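You operate a simulated robot arm through the tools that you are given. There is no shell and no other tool.

You are at the controls of a simulated robot arm. One attempt, no reset.

TASK
Put the brake on, then tighten the belt till the pointer stands in the green.
Fine: at the white box on the column; shut its grey cover and lock its grey lever again.

Only the result counts: the job must be done as asked and must still hold three seconds after the hand-in. Knocking over, shifting, dropping, spilling or breaking anything else fails it. A push-on lid holds only when it is set on centred and level and pressed home; a screw cap is set on level and turned clockwise until tight.

THE ROBOT
A 7-joint arm with a two-finger parallel gripper, fixed in place. Base frame: the origin is at the foot of the arm, x ahead of it, y to its left, z up. Readings come in cm, degrees, newtons and seconds.
Its first joint turns from -132.0 to 132.0 degrees. Payload 3.91 kg.
The TCP is the grasp point between the finger pads, 3 cm short of the fingertips. In the tool frame z runs along the fingers and y along their closing line. The gripper opens to 11 cm. The fingers are 2 cm wide and 1 cm thick; the gripper's body (4.8 by 11.2 cm) begins 5.5 cm behind the TCP.
Orientation is told as [roll, pitch, yaw] about the base's x, y, z axes, in that order, counted from this pose: with the fingers straight down and closing along the base's y, the tool's x points along the base's -x, its y along +y and its z along -z.

THE INTERFACE
- The arm moves only by the tool step_arm. Its argument "deltas" is a list of rows, each an object of numbers (a shift or turn left out is 0, a gripper value left out holds the last): "x", "y", "z": the shift along the tool's x, y, z in m; "rx", "ry", "rz": the turn, a rotation vector about the tool's x, y, z in degrees; "claw": the closure, from 0 (fully open) to 1 (shut). In form: [{"x": .., "y": .., "z": .., "rx": .., "ry": .., "rz": .., "claw": ..}, ...]. A call has 1 to 20 rows; each row is the pose to reach, as a shift and turn from the pose commanded when the call began, along the tool's axes at that moment. A row lasts 0.2 s, in which the tool goes at most 5 cm and 8.6 degrees; a call with a longer step from one row to the next is refused whole, and so is a gripper value outside its range. Where a pose cannot be reached the arm comes as near as it can. A force on the tool above 80 N (or 10 N above the force at the start of the call, whichever is more), or a blocked arm, ends the call early, and 0.2 s more pass. The fingers move at their own pace (about 10.8 cm/s each) and stop on an object; they squeeze with about 25 N. The grip force told is the motor's: it shows also when the fingers shut on nothing. Time passes only in rows, and 0.2 s behind the last, so rows that repeat a pose let the fingers close. The reply holds the time, the measured pose of the TCP, the force on the tool along the base axes, the opening and the grip force, in the units named above and with some noise, with the torque about the TCP (base axes, N m) and any sound that the robot's microphone picked up.
- Cameras (640 x 400 px; columns grow to the right, rows downward): "scene" is fixed at [21.53, 51.42, 181.79]; the picture's right is [0.79, -0.62, 0.00], its down [-0.56, -0.72, -0.40] and it looks along [0.25, 0.32, -0.92] (base axes); focal length 374 px, centre (320, 200). "wrist" rides on the gripper at [7.2, 1.7, -10.3] in the tool frame; the picture's right is [-0.23, 0.97, 0.00], its down [-0.76, -0.18, -0.62] and it looks along [-0.61, -0.14, 0.78] (tool axes); focal length 222 px, centre (320, 200). There is no depth. A picture from a camera that has moved, and an enlarged one, comes with that camera's place and axes in the base frame and with its lens. The place of the scene camera against the robot may be out by one fixed shift of up to 1.8 cm in any direction.
- grab_frame(camera): a new picture of that camera. The clock stands still meanwhile.
- zoom(camera, box): a new picture of the part [left, top, right, bottom] of that camera's present view, enlarged. The clock stands still meanwhile.
- close_job(): hands the job in; it is judged then, once.

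Nothing tells you positions but the pictures and the camera data. Unless the task says otherwise, let go and move clear before handing in.

The tools are called after ">>>" as a command line: name --argument value ..., lists and objects as JSON in quotes. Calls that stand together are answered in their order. step_arm: Moves the arm, as the interface text tells. Its arguments: {"type":"object","properties":{"deltas":{"type":"array"}},"required":["deltas"]} The other tools are called the same way: grab_frame (camera) takes a picture; zoom (camera, box) takes an enlarged picture of a part of a camera's view; close_job () hands the job in.

At the start:

```text
time: 0.0
position: [36.08, 51.85, 139.35]
tool_rot: [0.0, 0.0, 0.0]
ft_force: [0.1, 0.5, -0.2]
moment: [-0.02, 0.04, -0.03]
gripper_width: 11.02
grip_force: 0.0
```

scene: 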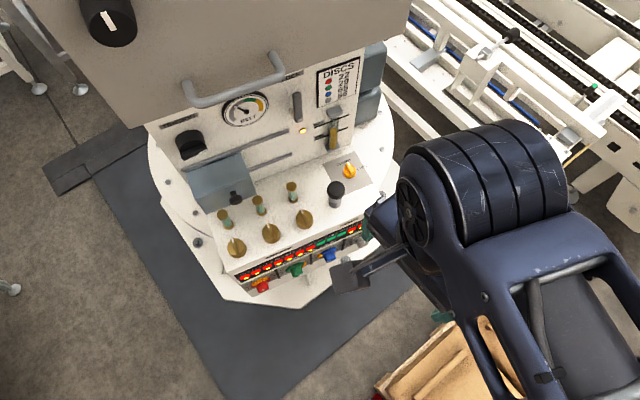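
wrist: 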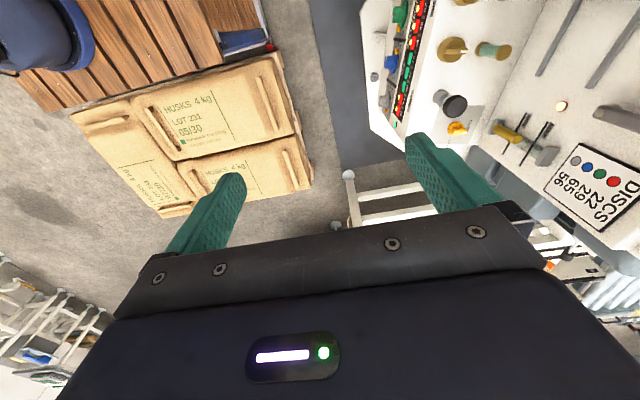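

I see a white column with a panel: a gauge labelled BELT, a grey box, knobs, a lever and a slider. I'll zoom in on details before moving.

>>> zoom --camera "scene" --box '[140, 60, 300, 160]'

>>> zoom --camera "scene" --box '[260, 50, 420, 150]'

>>> zoom --camera "scene" --box '[160, 130, 320, 230]'

>>> zoom --camera "scene" --box '[240, 130, 400, 230]'

>>> zoom --camera "scene" --box '[200, 200, 380, 312]'

>>> zoom --camera "scene" --box '[0, 0, 320, 200]'

>>> zoom --camera "wrist" --box '[360, 0, 640, 175]'

```text
4.00 times, centred on (220, 110) of scene
camera zoom: at [21.53, 51.42, 181.79], right [0.79, -0.62, 0.0], down [-0.56, -0.72, -0.4], along [0.25, 0.32, -0.92], focal length 1497 px, centre (720, 560)
```

zoom: 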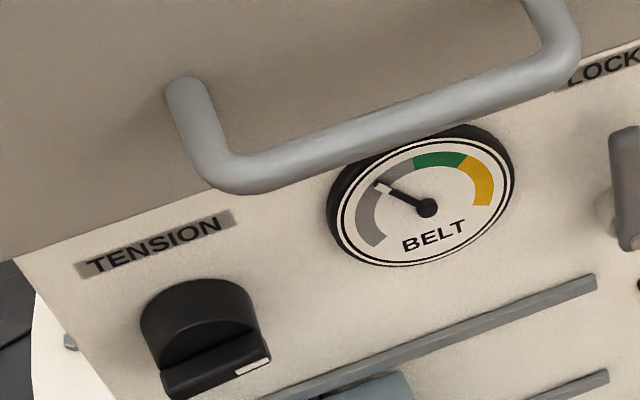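

```text
4.00 times, centred on (340, 100) of scene
camera zoom: at [21.53, 51.42, 181.79], right [0.79, -0.62, 0.0], down [-0.56, -0.72, -0.4], along [0.25, 0.32, -0.92], focal length 1497 px, centre (240, 600)
```

zoom: 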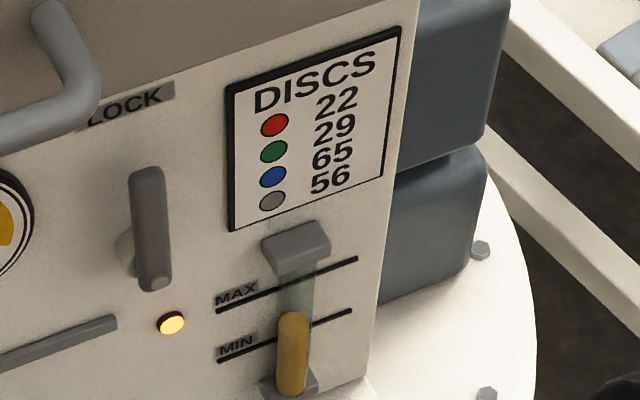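

```text
4.00 times, centred on (240, 180) of scene
camera zoom: at [21.53, 51.42, 181.79], right [0.79, -0.62, 0.0], down [-0.56, -0.72, -0.4], along [0.25, 0.32, -0.92], focal length 1497 px, centre (640, 280)
```

zoom: 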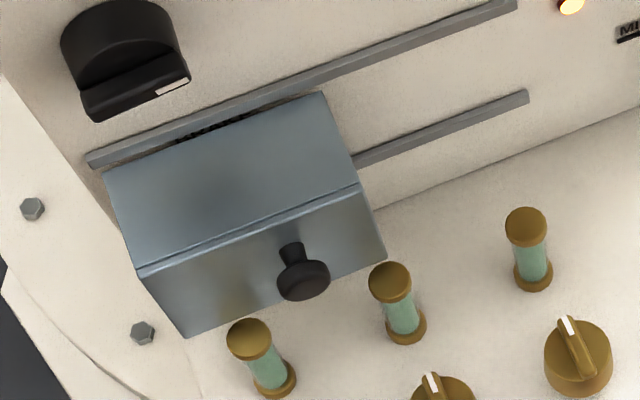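

```text
4.00 times, centred on (320, 180) of scene
camera zoom: at [21.53, 51.42, 181.79], right [0.79, -0.62, 0.0], down [-0.56, -0.72, -0.4], along [0.25, 0.32, -0.92], focal length 1497 px, centre (320, 280)
```

zoom: 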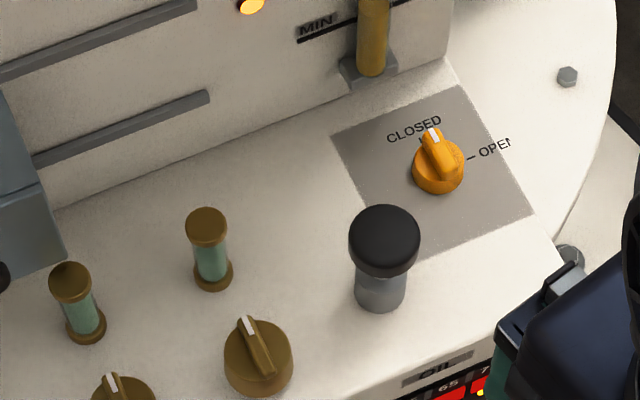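

```text
3.56 times, centred on (290, 256) of scene
camera zoom: at [21.53, 51.42, 181.79], right [0.79, -0.62, 0.0], down [-0.56, -0.72, -0.4], along [0.25, 0.32, -0.92], focal length 1331 px, centre (427, 1)
```

zoom: 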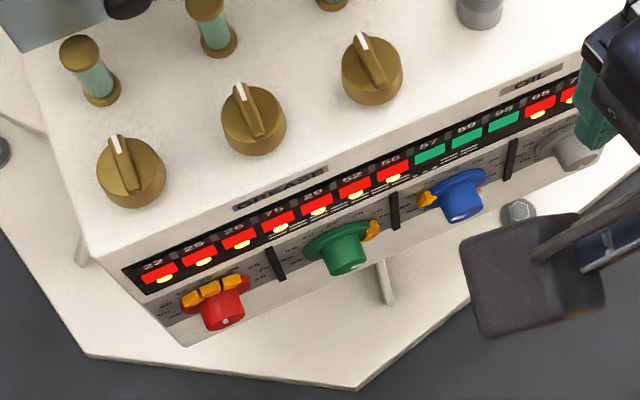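

```text
2.00 times, centred on (160, 100) of scene
camera zoom: at [21.53, 51.42, 181.79], right [0.79, -0.62, 0.0], down [-0.56, -0.72, -0.4], along [0.25, 0.32, -0.92], focal length 749 px, centre (640, 400)
```

zoom: 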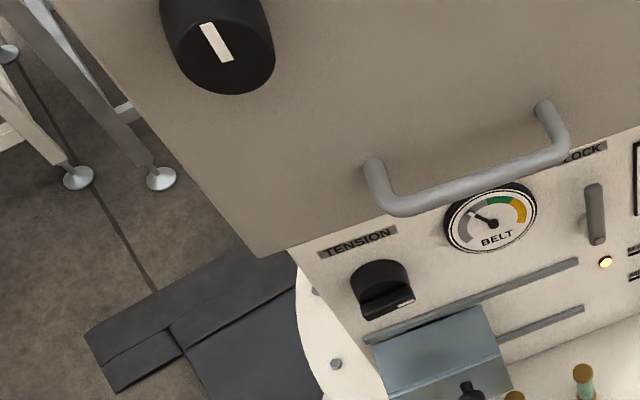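

```text
2.29 times, centred on (500, 88) of wrist
camera zoom: at [28.75, 53.53, 149.59], right [0.23, 0.97, 0.0], down [0.76, -0.18, 0.62], along [0.61, -0.14, -0.78], focal length 508 px, centre (-91, 457)
```

zoom: 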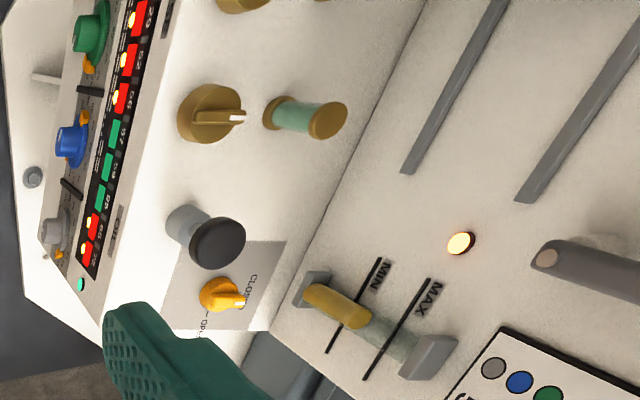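

The white panel faces roughly -y, at about y≈88 and z≈100–135. It has a TENSION knob, a BELT gauge and a LOCK lever, and a grey cover that slides on rails. I'll turn the tool in place to face the panel, which also gives the wrist camera a good look.

>>> step_arm --deltas '[{"rx": -5, "ry": 3.9, "rz": 5}, {"rx": -10, "ry": 7.7, "rz": 10}, {"rx": -15, "ry": 11.6, "rz": 15}, {"rx": -20, "ry": 15.5, "rz": 20}, {"rx": -25, "ry": 19.4, "rz": 25}, {"rx": -30, "ry": 23.2, "rz": 30}, {"rx": -35, "ry": 27.1, "rz": 35}, {"rx": -40, "ry": 31, "rz": 40}]'

```text
time: 1.8
position: [36.23, 51.96, 139.31]
tool_rot: [31.1, 40.8, -31.0]
ft_force: [0.9, 0.7, -0.5]
moment: [0.0, 0.01, 0.0]
gripper_width: 11.03
grip_force: 0.1
```

The first half of the turn went cleanly. I'll check the wrist view before continuing.

>>> grab_frame --camera "wrist"

>>> grab_frame --camera "scene"

```text
taken
camera wrist: at [34.76, 48.08, 151.38], right [0.86, 0.46, 0.23], down [0.5, -0.85, -0.16], along [0.12, 0.26, -0.96], focal length 222 px, centre (320, 200)
```

wrist: 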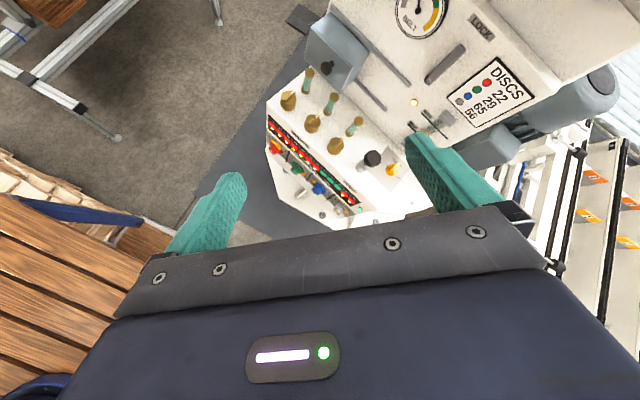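

```text
taken
```

scene: 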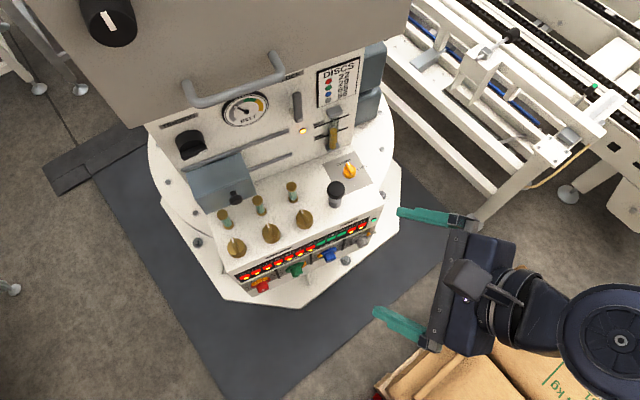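

>>> step_arm --deltas '[{"rx": -5, "ry": 3.9, "rz": 5}, {"rx": -10, "ry": 7.7, "rz": 10}, {"rx": -15, "ry": 11.6, "rz": 15}, {"rx": -20, "ry": 15.5, "rz": 20}, {"rx": -25, "ry": 19.4, "rz": 25}, {"rx": -30, "ry": 23.2, "rz": 30}, {"rx": -35, "ry": 27.1, "rz": 35}, {"rx": -39.8, "ry": 30.9, "rz": 39.8}]'

>>> grab_frame --camera "wrist"

>>> grab_frame --camera "scene"

```text
time: 3.6
position: [36.21, 51.85, 139.37]
tool_rot: [-177.2, 89.9, 78.2]
ft_force: [-0.2, 0.7, -0.4]
moment: [0.01, -0.02, -0.01]
gripper_width: 11.01
grip_force: 0.1
```

```text
taken
camera wrist: at [35.08, 41.38, 146.47], right [0.94, -0.24, -0.23], down [-0.33, -0.56, -0.76], along [0.06, 0.79, -0.61], focal length 222 px, centre (320, 200)
```

wrist: 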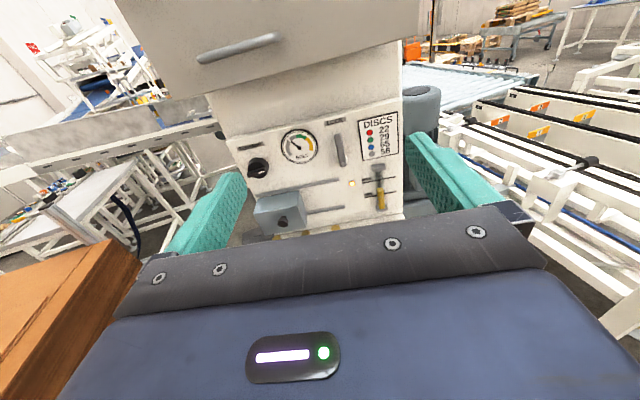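

```text
taken
```

scene: 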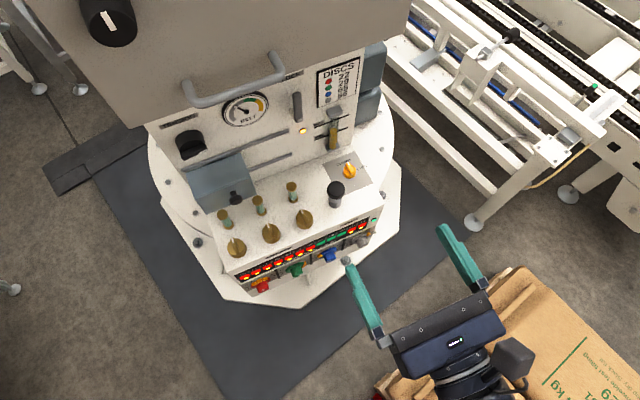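

The tool now faces the panel horizontally. I'll zoom in on the details from this viewpoint.

>>> zoom --camera "wrist" --box '[220, 100, 420, 225]'

>>> zoom --camera "wrist" --box '[100, 0, 440, 212]'

>>> zoom --camera "wrist" --box '[235, 170, 335, 240]'

>>> zoom --camera "wrist" --box '[230, 110, 350, 185]'

>>> zoom --camera "wrist" --box '[320, 100, 420, 220]'

```text
3.20 times, centred on (320, 162) of wrist
camera zoom: at [35.08, 41.38, 146.47], right [0.94, -0.24, -0.23], down [-0.33, -0.56, -0.76], along [0.06, 0.79, -0.61], focal length 711 px, centre (320, 320)
```

zoom: 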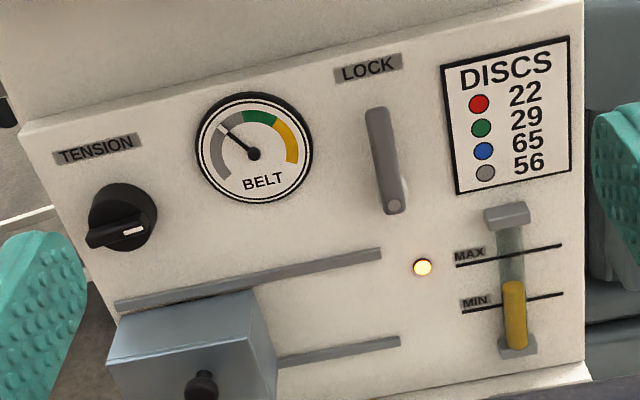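

```text
1.88 times, centred on (270, 106) of wrist
camera zoom: at [35.08, 41.38, 146.47], right [0.94, -0.24, -0.23], down [-0.33, -0.56, -0.76], along [0.06, 0.79, -0.61], focal length 418 px, centre (414, 377)
```

zoom: 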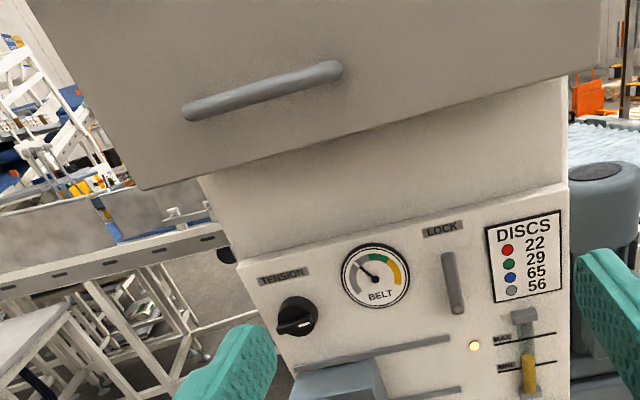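

```text
5.71 times, centred on (285, 205) of wrist
camera zoom: at [35.08, 41.38, 146.47], right [0.94, -0.24, -0.23], down [-0.33, -0.56, -0.76], along [0.06, 0.79, -0.61], focal length 1269 px, centre (520, 171)
```

zoom: 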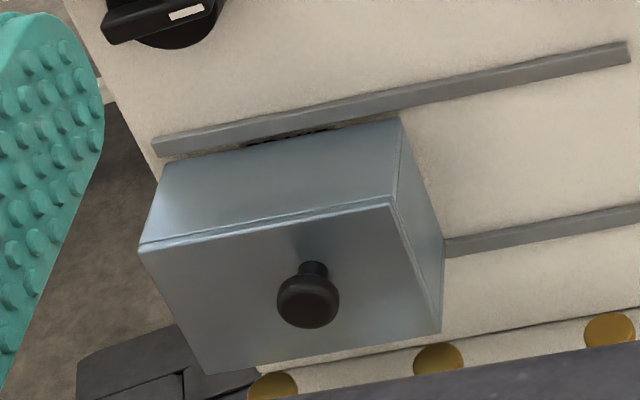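

```text
5.33 times, centred on (290, 148) of wrist
camera zoom: at [35.08, 41.38, 146.47], right [0.94, -0.24, -0.23], down [-0.33, -0.56, -0.76], along [0.06, 0.79, -0.61], focal length 1185 px, centre (480, 480)
```

zoom: 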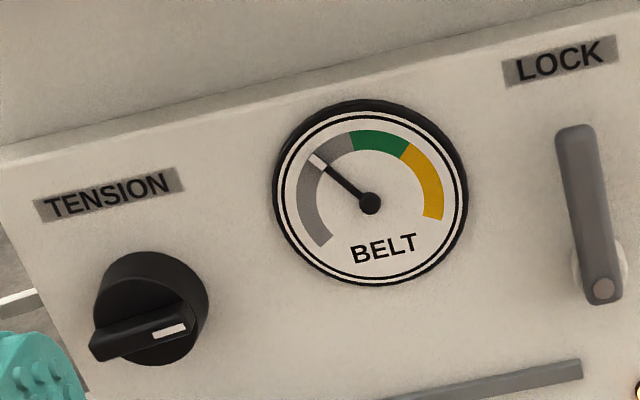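

```text
3.33 times, centred on (370, 160) of wrist
camera zoom: at [35.08, 41.38, 146.47], right [0.94, -0.24, -0.23], down [-0.33, -0.56, -0.76], along [0.06, 0.79, -0.61], focal length 740 px, centre (153, 333)
```

zoom: 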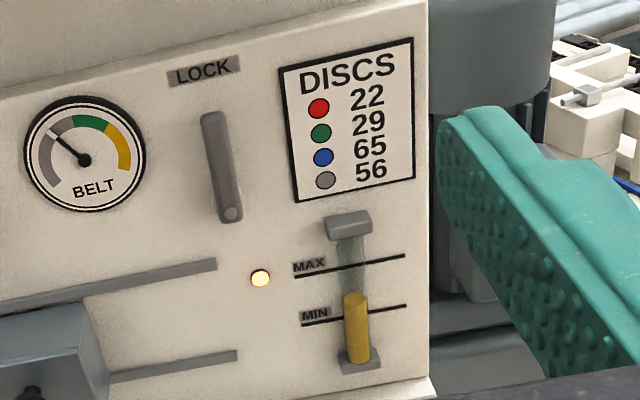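

I now have estimates for the main parts:

| Part | x | y | z |
|---|---|---|---|
| TENSION knob | 27 | 91 | 123 |
| Gauge centre | 38 | 88 | 126 |
| LOCK lever pivot | 46 | 86 | 120 |

The cover slides on two rails with its label hidden behind it, so the brake is probably inside. I'll move nearer and lower for a second view.

>>> step_arm --deltas '[{"x": -0.02, "z": 0.0167}, {"x": -0.04, "z": 0.033}, {"x": -0.06, "z": 0.05}, {"x": -0.08, "z": 0.067}, {"x": -0.1, "z": 0.083}, {"x": -0.12, "z": 0.1}]'

>>> grab_frame --camera "wrist"

>>> grab_frame --camera "scene"

>>> zoom --camera "wrist" --box '[120, 40, 500, 240]'

```text
time: 5.2
position: [14.07, 65.99, 127.34]
tool_rot: [-112.3, 89.8, 162.7]
ft_force: [-0.2, 0.7, 0.5]
moment: [0.05, 0.04, 0.02]
gripper_width: 11.01
grip_force: 0.0
out of reach, approached as far as the arm can: row 3
stopped in row 6: the arm was blocked; the commanded pose is now the measured one
```

```text
taken
camera wrist: at [16.59, 55.7, 134.44], right [0.97, 0.09, -0.23], down [-0.12, -0.64, -0.76], along [-0.21, 0.77, -0.61], focal length 222 px, centre (320, 200)
```

wrist: 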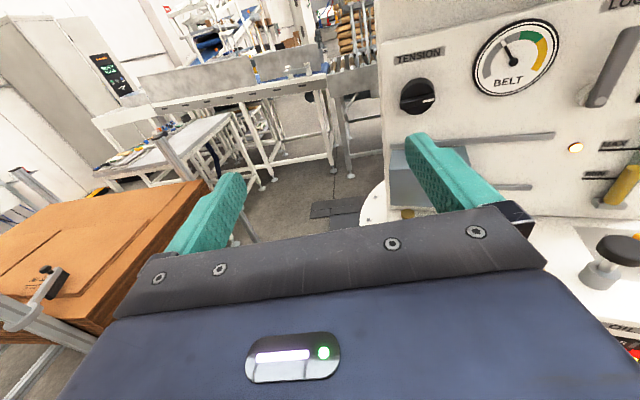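

```text
taken
```

scene: 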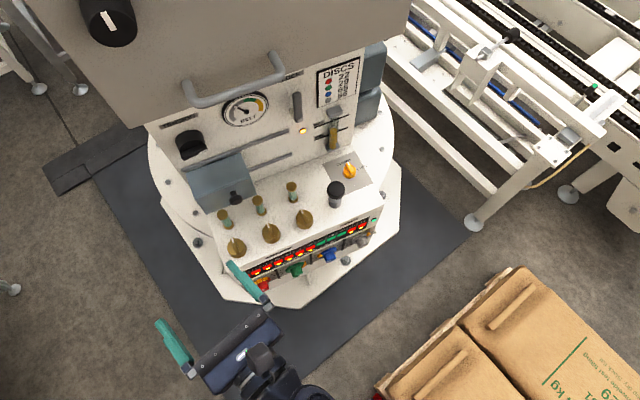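

```text
1.68 times, centred on (310, 140) of wrist
camera zoom: at [16.59, 55.7, 134.44], right [0.97, 0.09, -0.23], down [-0.12, -0.64, -0.76], along [-0.21, 0.77, -0.61], focal length 374 px, centre (337, 301)
```

zoom: 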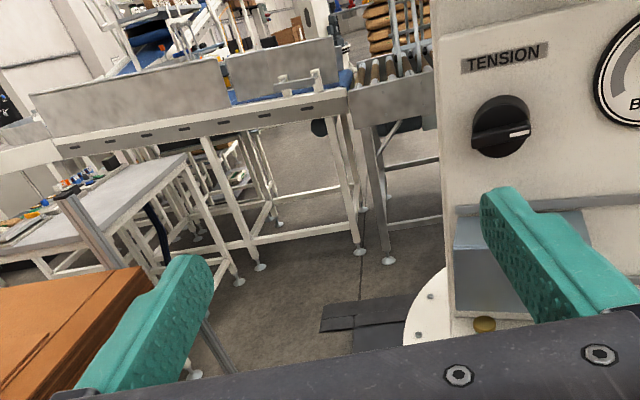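

The arm ran into a wrist limit because that hand roll is at the far end of its range, so it swung off to the side. I'll roll the hand back 90° about its own axis, which moves the wrist joint away from the limit, and back off slightly.

>>> step_arm --deltas '[{"z": -0.005, "rz": -8}, {"z": -0.01, "rz": -16}, {"z": -0.015, "rz": -24}, {"z": -0.02, "rz": -32}, {"z": -0.025, "rz": -40}, {"z": -0.03, "rz": -48}, {"z": -0.035, "rz": -56}, {"z": -0.04, "rz": -64}, {"z": -0.045, "rz": -72}, {"z": -0.05, "rz": -81}, {"z": -0.05, "rz": -89.5}]'

>>> grab_frame --camera "wrist"

>>> grab_frame --camera "scene"

```text
refused: row 10 steps farther than a row can; nothing moved
```

```text
taken
camera wrist: at [16.59, 55.7, 134.44], right [0.97, 0.09, -0.23], down [-0.12, -0.64, -0.76], along [-0.21, 0.77, -0.61], focal length 222 px, centre (320, 200)
```

wrist: 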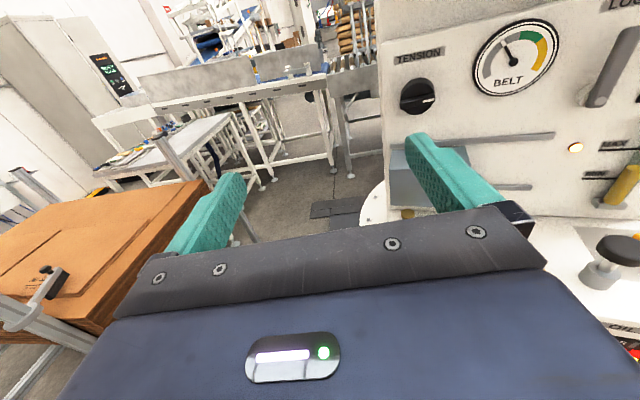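

```text
taken
```

scene: 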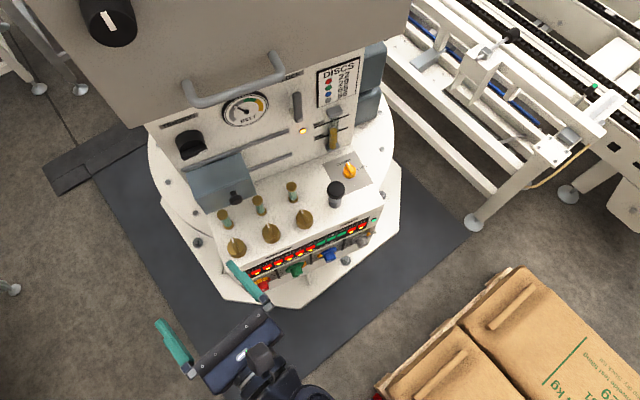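

One row stepped a little too far, so the whole call was refused and nothing moved. I'll send the same roll again with even steps.

>>> step_arm --deltas '[{"z": -0.005, "rz": -8.2}, {"z": -0.01, "rz": -16.4}, {"z": -0.015, "rz": -24.6}, {"z": -0.02, "rz": -32.8}, {"z": -0.025, "rz": -41}, {"z": -0.03, "rz": -49.2}, {"z": -0.035, "rz": -57.4}, {"z": -0.04, "rz": -65.6}, {"z": -0.045, "rz": -73.8}, {"z": -0.05, "rz": -82}, {"z": -0.05, "rz": -90}]'

>>> grab_frame --camera "wrist"

>>> grab_frame --camera "scene"

```text
time: 7.6
position: [16.45, 60.36, 127.95]
tool_rot: [90.9, 1.6, 4.8]
ft_force: [-1.2, 0.4, 0.4]
moment: [-0.02, -0.02, 0.0]
gripper_width: 10.98
grip_force: 0.0
```

```text
taken
camera wrist: at [9.99, 49.36, 129.55], right [0.26, 0.01, 0.97], down [0.8, -0.56, -0.21], along [0.54, 0.83, -0.15], focal length 222 px, centre (320, 200)
```

wrist: 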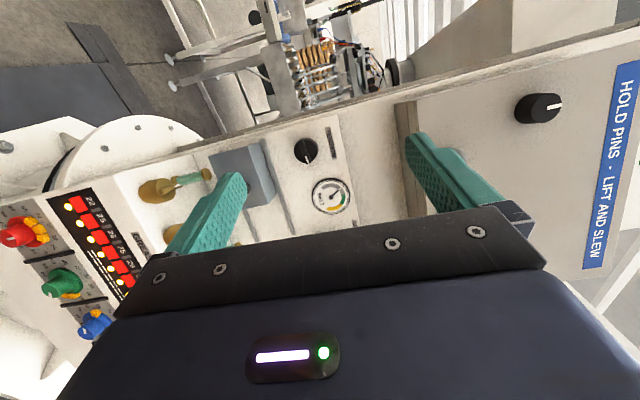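

```text
taken
```

scene: 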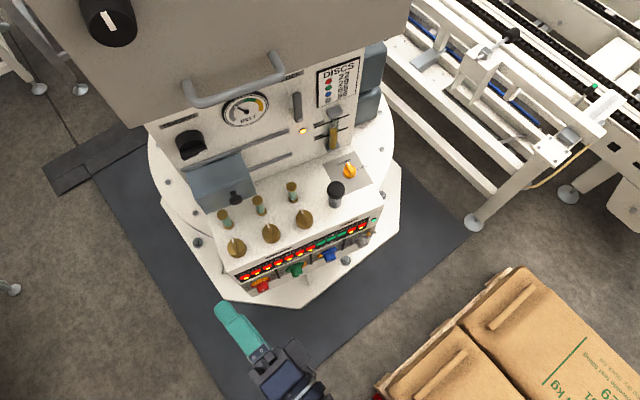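

The roll worked, and the hand is now about 90° from its natural pose. Next I'll turn to square up with the panel normal and slide across to face the middle of the panel.

>>> step_arm --deltas '[{"x": -0.028, "y": -0.004, "z": -0.003, "rx": 0.15, "ry": -3.2, "rz": -0.27}, {"x": -0.055, "y": -0.008, "z": -0.006, "rx": 0.3, "ry": -6.4, "rz": -0.53}, {"x": -0.083, "y": -0.0125, "z": -0.009, "rx": 0.45, "ry": -9.6, "rz": -0.8}, {"x": -0.11, "y": -0.017, "z": -0.012, "rx": 0.6, "ry": -12.8, "rz": -1.07}, {"x": -0.138, "y": -0.021, "z": -0.015, "rx": 0.75, "ry": -16, "rz": -1.33}, {"x": -0.165, "y": -0.025, "z": -0.018, "rx": 0.9, "ry": -19.2, "rz": -1.6}]'

>>> grab_frame --camera "wrist"

>>> grab_frame --camera "scene"

```text
time: 9.0
position: [31.15, 60.39, 124.8]
tool_rot: [89.4, -1.6, -14.4]
ft_force: [0.1, 0.4, -0.1]
moment: [0.0, 0.01, -0.01]
gripper_width: 11.0
grip_force: 0.0
```

```text
taken
camera wrist: at [21.48, 52.23, 126.34], right [0.2, -0.04, 0.98], down [0.59, -0.8, -0.15], along [0.79, 0.6, -0.13], focal length 222 px, centre (320, 200)
```

wrist: 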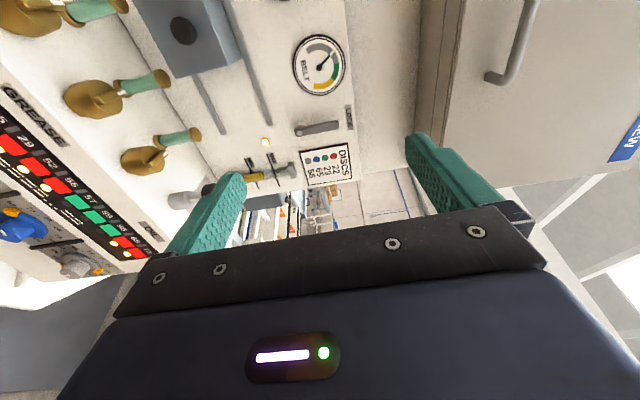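

```text
taken
```

scene: 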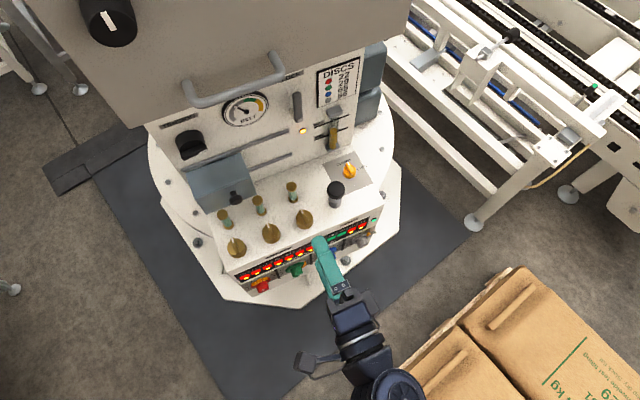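

This gives a good side view of the panel. I'll zoom to triangulate the lever, the cover and the knobs accurately.

>>> zoom --camera "wrist" --box '[230, 20, 370, 200]'

>>> zoom --camera "wrist" --box '[120, 0, 280, 100]'

>>> zoom --camera "wrist" --box '[240, 100, 360, 190]'

>>> zoom --camera "wrist" --box '[60, 80, 220, 200]'

```text
2.22 times, centred on (300, 110) of wrist
camera zoom: at [21.48, 52.23, 126.34], right [0.2, -0.04, 0.98], down [0.59, -0.8, -0.15], along [0.79, 0.6, -0.13], focal length 494 px, centre (364, 400)
```

zoom: 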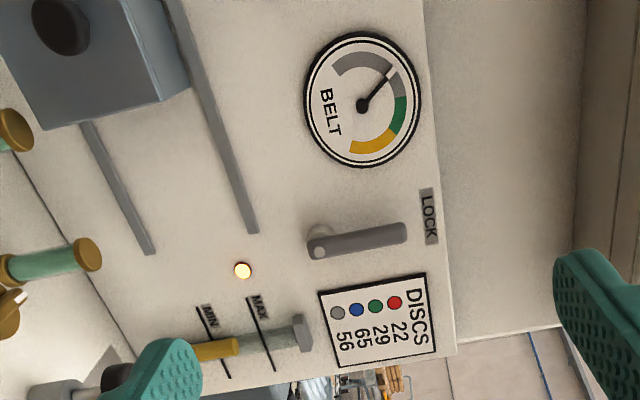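

```text
4.00 times, centred on (200, 50) of wrist
camera zoom: at [21.48, 52.23, 126.34], right [0.2, -0.04, 0.98], down [0.59, -0.8, -0.15], along [0.79, 0.6, -0.13], focal length 888 px, centre (800, 800)
```

zoom: 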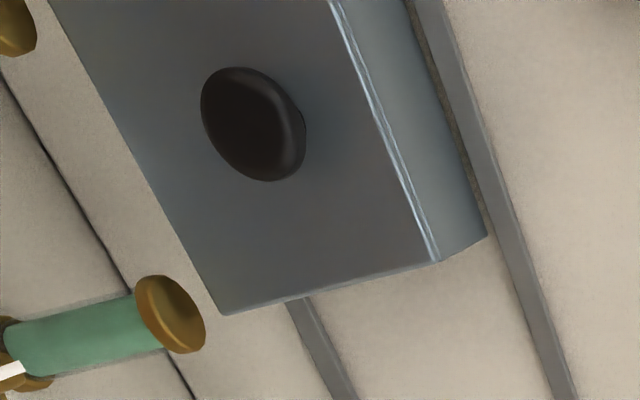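

```text
4.44 times, centred on (300, 145) of wrist
camera zoom: at [21.48, 52.23, 126.34], right [0.2, -0.04, 0.98], down [0.59, -0.8, -0.15], along [0.79, 0.6, -0.13], focal length 987 px, centre (409, 444)
```

zoom: 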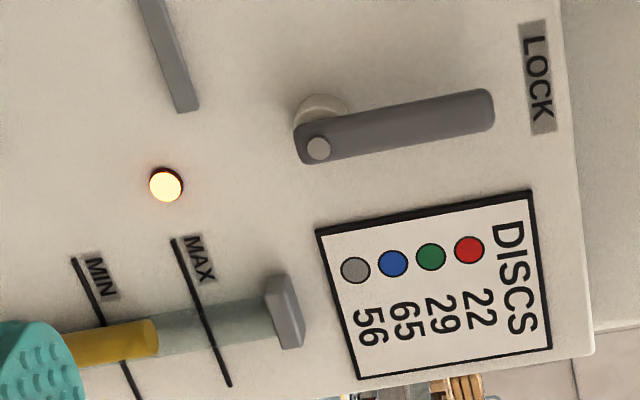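

```text
3.33 times, centred on (140, 140) of wrist
camera zoom: at [21.48, 52.23, 126.34], right [0.2, -0.04, 0.98], down [0.59, -0.8, -0.15], along [0.79, 0.6, -0.13], focal length 740 px, centre (920, 400)
```

zoom: 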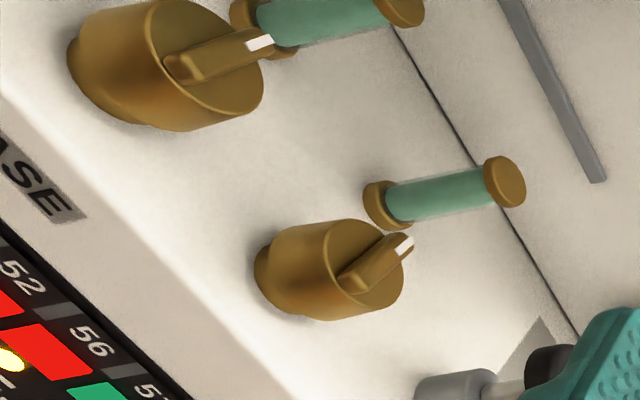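

Triangulating from the two wrist views gives these positions:

| Part | Where |
|---|---|
| Panel plane | 0.249x + 0.968y ≈ 99.4 |
| LOCK lever | x≈46.5, y≈88, z 118.5–126.3, about 3 cm proud, pivot at its lower end |
| Cover | z 103.5–112, right edge at x≈32.5 |
| Cover knob | (27.5, 86.3, 109) |
| Rails | run right to x≈45 |

Next I'll roll to the natural hand pose, with the fingers closing horizontally.

>>> step_arm --deltas '[{"rz": -8}, {"rz": -16}, {"rz": -24}, {"rz": -32}, {"rz": -40}, {"rz": -48}, {"rz": -56}, {"rz": -64}, {"rz": -72}, {"rz": -80}, {"rz": -88.4}]'

>>> grab_frame --camera "wrist"

>>> grab_frame --camera "scene"

```text
time: 11.4
position: [31.2, 60.39, 124.86]
tool_rot: [-12.8, -89.4, 88.4]
ft_force: [-0.9, 0.2, -0.5]
moment: [0.0, 0.01, 0.02]
gripper_width: 11.03
grip_force: 0.1
```

```text
taken
camera wrist: at [26.91, 50.74, 117.56], right [-0.94, 0.24, 0.22], down [0.02, -0.64, 0.77], along [0.33, 0.73, 0.6], focal length 222 px, centre (320, 200)
```

wrist: 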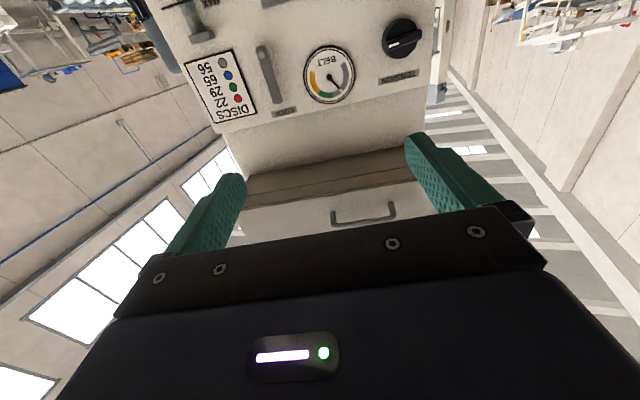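

```text
taken
```

scene: 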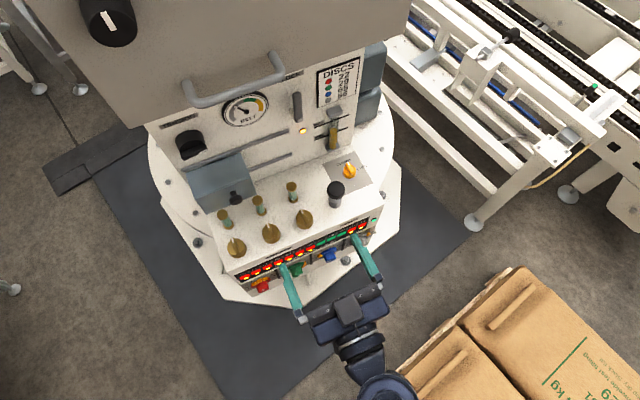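

The natural hand pose is reached. I'll zoom in to refine the lever and tension knob positions from this third viewpoint.

>>> zoom --camera "wrist" --box '[170, 0, 330, 130]'

>>> zoom --camera "wrist" --box '[290, 0, 450, 120]'

```text
3.08 times, centred on (250, 65) of wrist
camera zoom: at [26.91, 50.74, 117.56], right [-0.94, 0.24, 0.22], down [0.02, -0.64, 0.77], along [0.33, 0.73, 0.6], focal length 684 px, centre (535, 615)
```

zoom: 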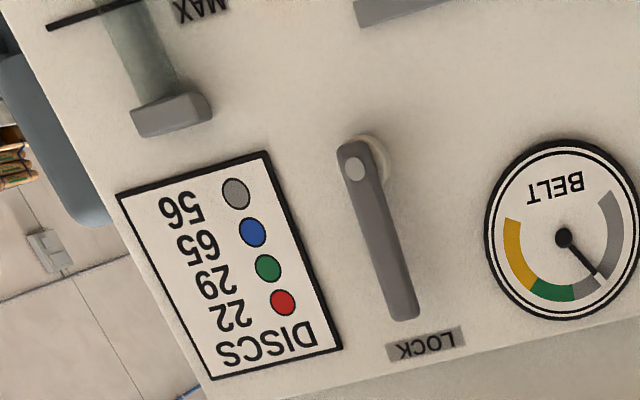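

```text
3.33 times, centred on (370, 60) of wrist
camera zoom: at [26.91, 50.74, 117.56], right [-0.94, 0.24, 0.22], down [0.02, -0.64, 0.77], along [0.33, 0.73, 0.6], focal length 740 px, centre (153, 667)
```

zoom: 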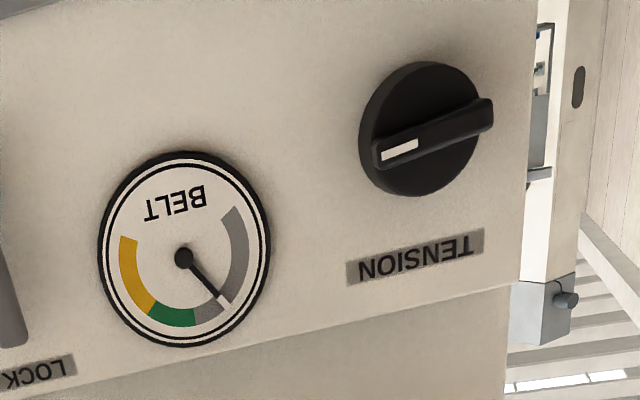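

The lever position is confirmed at lateral coordinate ≈23.1, z 118–126.5. I'll narrow the fingers to about 4.5 cm and move to a standoff in front of the lever's upper end.

>>> step_arm --deltas '[{"x": 0.0015, "y": -0.013, "z": 0.03, "claw": 0.59}, {"x": 0.003, "y": -0.026, "z": 0.06}, {"x": 0.0045, "y": -0.04, "z": 0.09}, {"x": 0.006, "y": -0.053, "z": 0.12}, {"x": 0.0075, "y": -0.066, "z": 0.15}, {"x": 0.009, "y": -0.079, "z": 0.18}, {"x": 0.009, "y": -0.079, "z": 0.18}]'

>>> grab_frame --camera "wrist"

>>> grab_frame --camera "scene"

```text
time: 13.0
position: [43.5, 75.97, 123.89]
tool_rot: [3.7, -89.4, 72.2]
ft_force: [0.5, 0.8, 0.2]
moment: [0.02, 0.01, -0.02]
gripper_width: 4.5
grip_force: 0.0
```

```text
taken
camera wrist: at [39.14, 66.23, 116.59], right [-0.94, 0.24, 0.23], down [0.02, -0.64, 0.77], along [0.33, 0.73, 0.6], focal length 222 px, centre (320, 200)
```

wrist: 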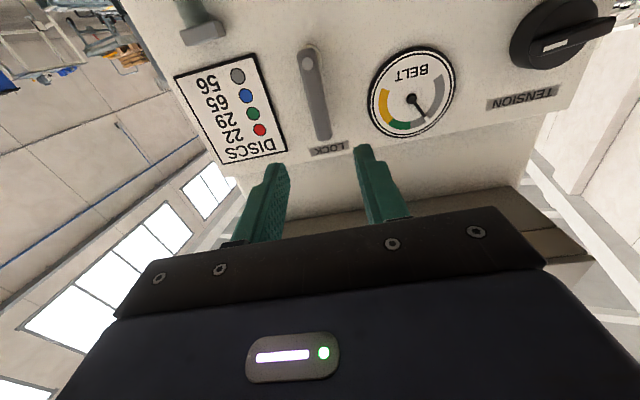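

```text
taken
```

scene: 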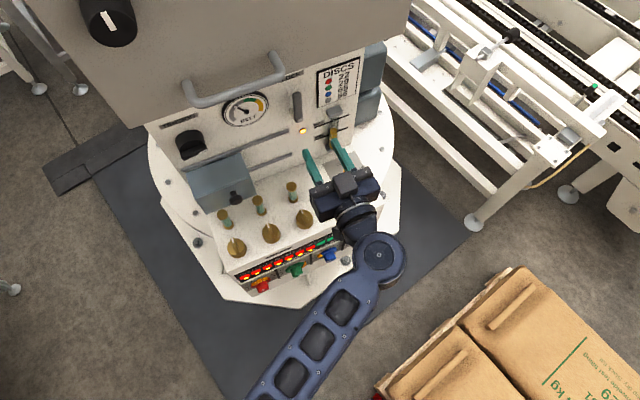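

The fingers are laterally centred on the lever. I'll zoom to confirm the lever's geometry before going in.

>>> zoom --camera "wrist" --box '[230, 30, 450, 220]'

>>> zoom --camera "wrist" --box '[450, 0, 640, 130]'

>>> zoom --camera "scene" --box '[260, 70, 400, 220]'

```text
2.11 times, centred on (340, 125) of wrist
camera zoom: at [39.14, 66.23, 116.59], right [-0.94, 0.24, 0.23], down [0.02, -0.64, 0.77], along [0.33, 0.73, 0.6], focal length 468 px, centre (278, 358)
```

zoom: 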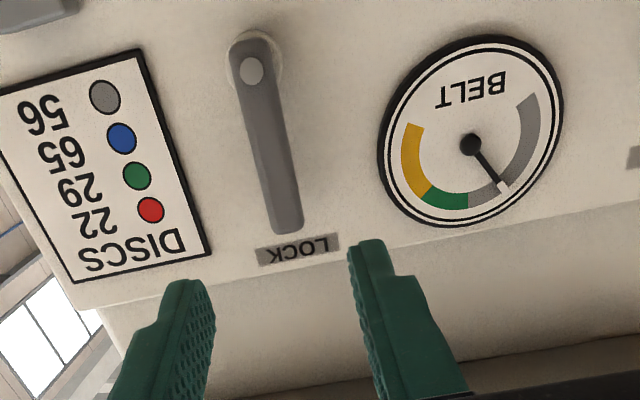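

```text
3.08 times, centred on (545, 65) of wrist
camera zoom: at [39.14, 66.23, 116.59], right [-0.94, 0.24, 0.23], down [0.02, -0.64, 0.77], along [0.33, 0.73, 0.6], focal length 684 px, centre (-372, 615)
```

zoom: 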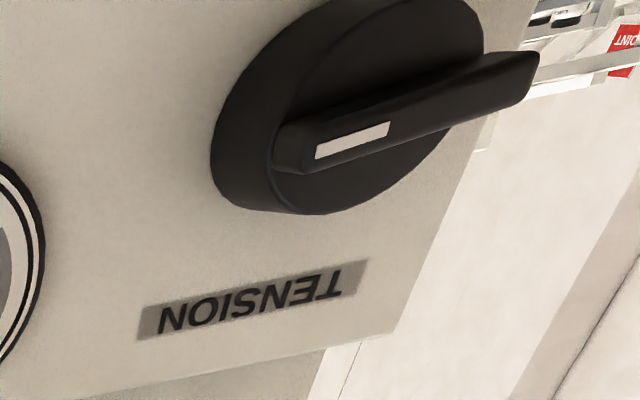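

```text
2.67 times, centred on (330, 145) of scene
camera zoom: at [21.53, 51.42, 181.79], right [0.79, -0.62, 0.0], down [-0.56, -0.72, -0.4], along [0.25, 0.32, -0.92], focal length 998 px, centre (293, 347)
```

zoom: 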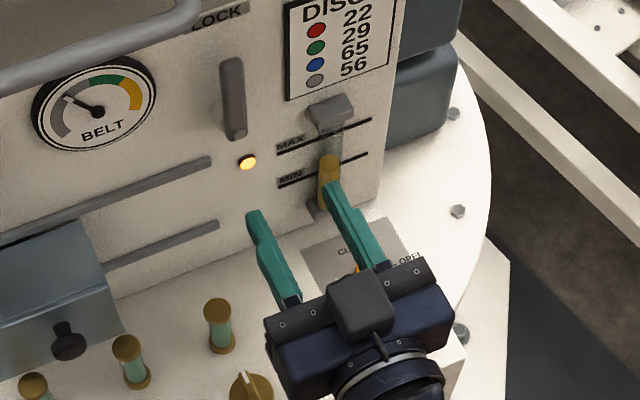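

The numbers agree across all four views. I'll advance 10 cm so the fingers straddle the lever near its tip.

>>> step_arm --deltas '[{"z": 0.025, "x": 0.001}, {"z": 0.05, "x": 0.002}, {"z": 0.075, "x": 0.003}, {"z": 0.09, "x": 0.003}, {"z": 0.102, "x": 0.003}]'

>>> grab_frame --camera "wrist"

>>> zoom --camera "scene" --box '[240, 60, 400, 180]'

```text
time: 14.2
position: [45.98, 85.77, 123.36]
tool_rot: [2.5, -89.5, 73.1]
ft_force: [0.7, 0.0, 0.6]
moment: [0.02, 0.02, -0.01]
gripper_width: 4.53
grip_force: 0.0
```

```text
taken
camera wrist: at [41.59, 76.14, 116.07], right [-0.94, 0.24, 0.23], down [0.02, -0.64, 0.77], along [0.33, 0.73, 0.6], focal length 222 px, centre (320, 200)
```

wrist: 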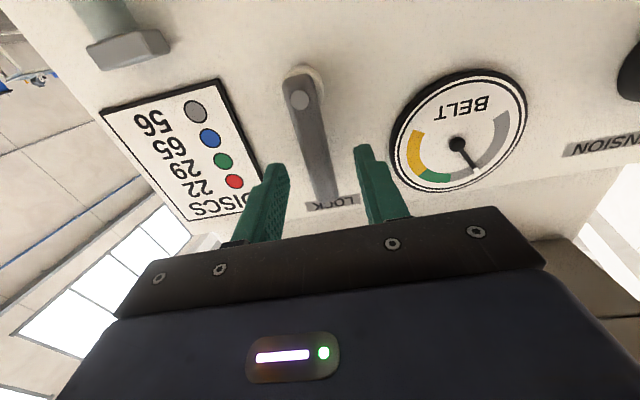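

```text
3.33 times, centred on (320, 120) of scene
camera zoom: at [21.53, 51.42, 181.79], right [0.79, -0.62, 0.0], down [-0.56, -0.72, -0.4], along [0.25, 0.32, -0.92], focal length 1248 px, centre (320, 467)
```

zoom: 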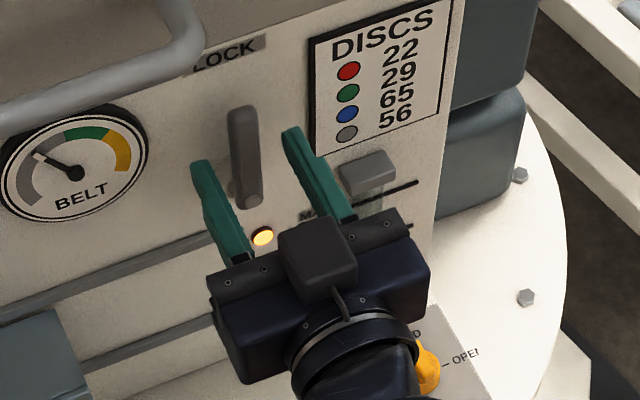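

The fingers straddle the lever with about 1 cm of overlap. I'll go in 0.8 cm more and narrow the fork around the lever.

>>> step_arm --deltas '[{"z": 0.004}, {"z": 0.008}, {"z": 0.008, "claw": 0.78}, {"z": 0.008, "claw": 0.78}]'

>>> zoom --camera "wrist" --box '[220, 40, 420, 230]'

>>> zoom --camera "scene" --box '[260, 70, 380, 160]'

```text
time: 15.2
position: [46.01, 86.6, 123.48]
tool_rot: [2.0, -89.4, 73.7]
ft_force: [0.3, 0.2, 0.7]
moment: [-0.04, 0.03, 0.04]
gripper_width: 2.45
grip_force: 0.0
```

```text
2.11 times, centred on (320, 135) of wrist
camera zoom: at [41.76, 76.9, 116.09], right [-0.94, 0.24, 0.23], down [0.02, -0.64, 0.77], along [0.33, 0.73, 0.6], focal length 468 px, centre (320, 337)
```

zoom: 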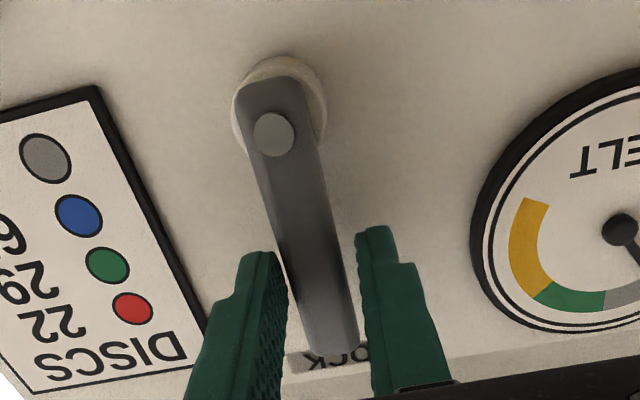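

```text
4.44 times, centred on (320, 115) of scene
camera zoom: at [21.53, 51.42, 181.79], right [0.79, -0.62, 0.0], down [-0.56, -0.72, -0.4], along [0.25, 0.32, -0.92], focal length 1664 px, centre (320, 578)
```

zoom: 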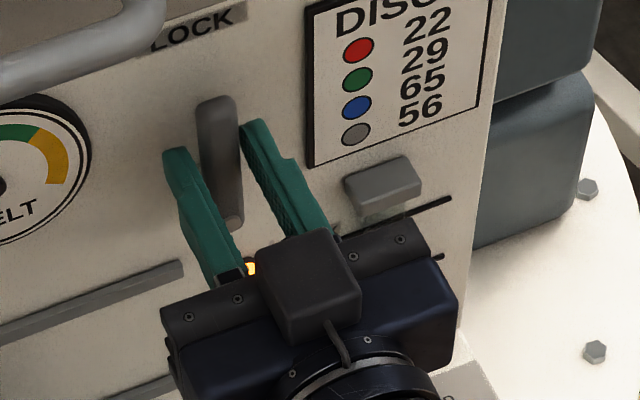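

The lever is nicely between the fingers. Next is a gentle trial swing of about 16° clockwise about the pivot, watching the force.

>>> step_arm --deltas '[{"y": -0.0031, "x": 0.0001, "rz": 4}, {"y": -0.0063, "x": 0.0004, "rz": 8}, {"y": -0.0094, "x": 0.001, "rz": 12}, {"y": -0.0124, "x": 0.0017, "rz": 16}]'

>>> zoom --camera "wrist" --box '[220, 40, 420, 230]'

>>> zoom --camera "scene" --box '[240, 70, 380, 160]'

```text
time: 16.2
position: [47.17, 86.19, 123.17]
tool_rot: [87.9, -73.9, -12.3]
ft_force: [-1.4, 0.1, 1.0]
moment: [-0.01, 0.02, 0.03]
gripper_width: 2.47
grip_force: 0.9
```

```text
2.11 times, centred on (320, 135) of wrist
camera zoom: at [41.12, 77.05, 116.67], right [-0.84, 0.22, 0.49], down [0.22, -0.69, 0.69], along [0.49, 0.69, 0.54], focal length 468 px, centre (320, 337)
```

zoom: 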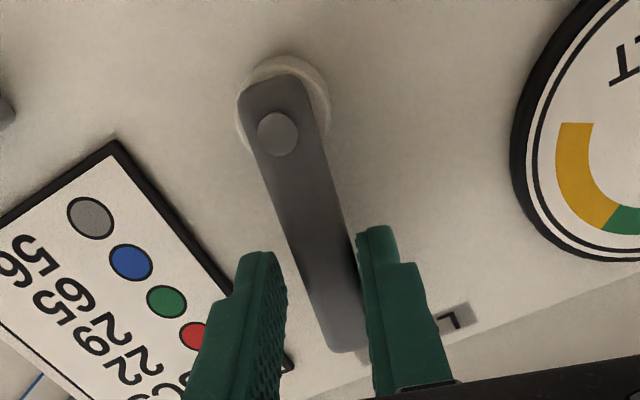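

```text
4.44 times, centred on (310, 115) of scene
camera zoom: at [21.53, 51.42, 181.79], right [0.79, -0.62, 0.0], down [-0.56, -0.72, -0.4], along [0.25, 0.32, -0.92], focal length 1664 px, centre (364, 578)
```

zoom: 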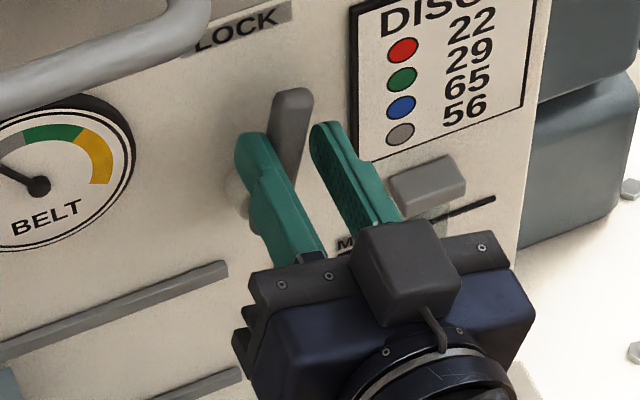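

The lever swings clockwise easily, at about 1.4 N. I'll continue along the arc, checking part-way.

>>> step_arm --deltas '[{"y": -0.00626, "x": 0.00044, "rz": 8}, {"y": -0.0124, "x": 0.00174, "rz": 16}, {"y": -0.0183, "x": 0.00389, "rz": 24}, {"y": -0.02385, "x": 0.00684, "rz": 32}, {"y": -0.02893, "x": 0.01053, "rz": 40}]'

>>> zoom --camera "wrist" --box '[220, 40, 420, 230]'

>>> zoom --camera "scene" --box '[240, 70, 380, 160]'

```text
time: 17.4
position: [49.81, 85.62, 121.49]
tool_rot: [89.3, -34.0, -13.9]
ft_force: [-0.3, -0.5, -0.3]
moment: [-0.03, 0.0, 0.0]
gripper_width: 2.43
grip_force: 0.0
```

```text
2.11 times, centred on (320, 135) of wrist
camera zoom: at [40.35, 77.29, 118.75], right [-0.34, 0.1, 0.94], down [0.55, -0.78, 0.28], along [0.76, 0.62, 0.21], focal length 468 px, centre (320, 337)
```

zoom: 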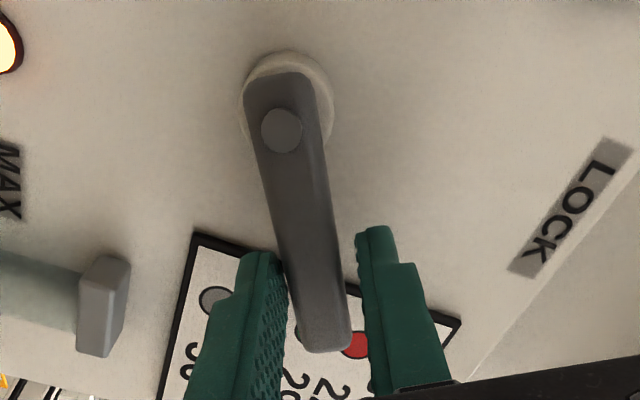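

```text
4.44 times, centred on (310, 115) of scene
camera zoom: at [21.53, 51.42, 181.79], right [0.79, -0.62, 0.0], down [-0.56, -0.72, -0.4], along [0.25, 0.32, -0.92], focal length 1664 px, centre (364, 578)
```

zoom: 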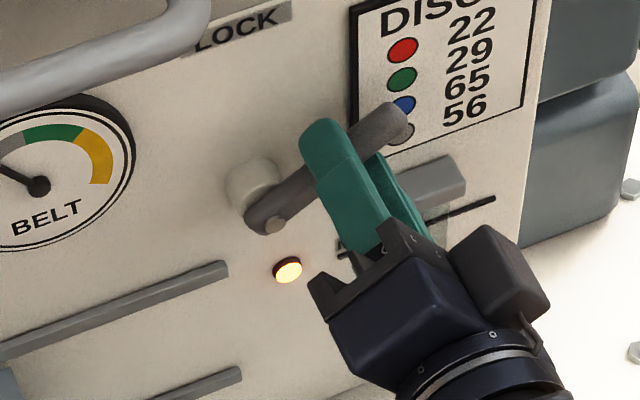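

The lever is following and is now about 55° over. I'll carry on to roughly 90°, watching for an end stop.

>>> step_arm --deltas '[{"y": -0.00626, "x": 0.00044, "rz": 8}, {"y": -0.0124, "x": 0.00174, "rz": 16}, {"y": -0.0183, "x": 0.00389, "rz": 24}, {"y": -0.0218, "x": 0.0056, "rz": 29}, {"y": -0.0252, "x": 0.0077, "rz": 34}]'

>>> zoom --camera "wrist" --box '[220, 40, 420, 230]'

>>> zoom --camera "scene" --box '[240, 70, 380, 160]'

```text
time: 18.6
position: [49.48, 85.68, 119.48]
tool_rot: [89.7, 0.0, -13.6]
ft_force: [-59.5, 10.1, 50.8]
moment: [0.88, -2.54, 1.15]
gripper_width: 5.86
grip_force: 25.3
```

```text
2.11 times, centred on (320, 135) of wrist
camera zoom: at [39.97, 77.31, 120.98], right [0.22, -0.05, 0.97], down [0.59, -0.79, -0.17], along [0.77, 0.62, -0.14], focal length 468 px, centre (320, 337)
```

zoom: 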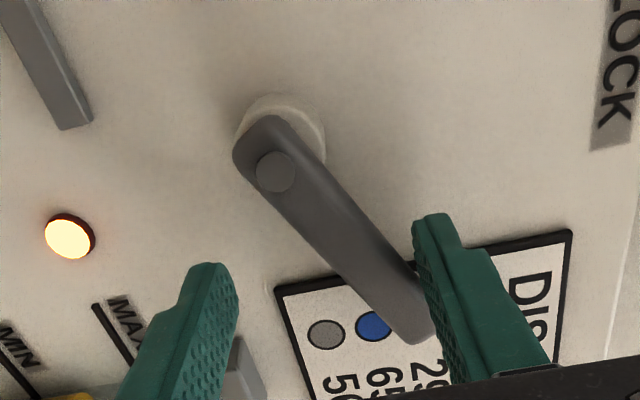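

```text
4.44 times, centred on (310, 115) of scene
camera zoom: at [21.53, 51.42, 181.79], right [0.79, -0.62, 0.0], down [-0.56, -0.72, -0.4], along [0.25, 0.32, -0.92], focal length 1664 px, centre (364, 578)
```

zoom: 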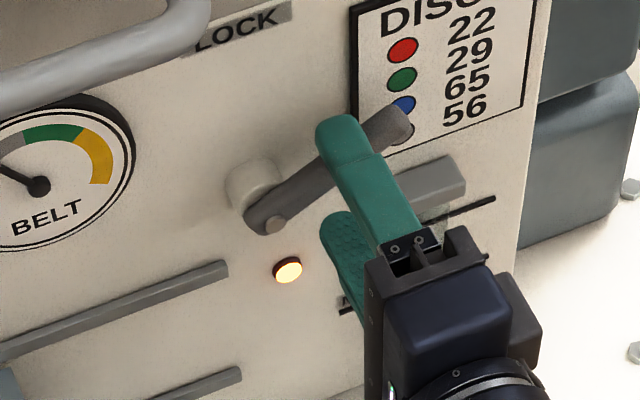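

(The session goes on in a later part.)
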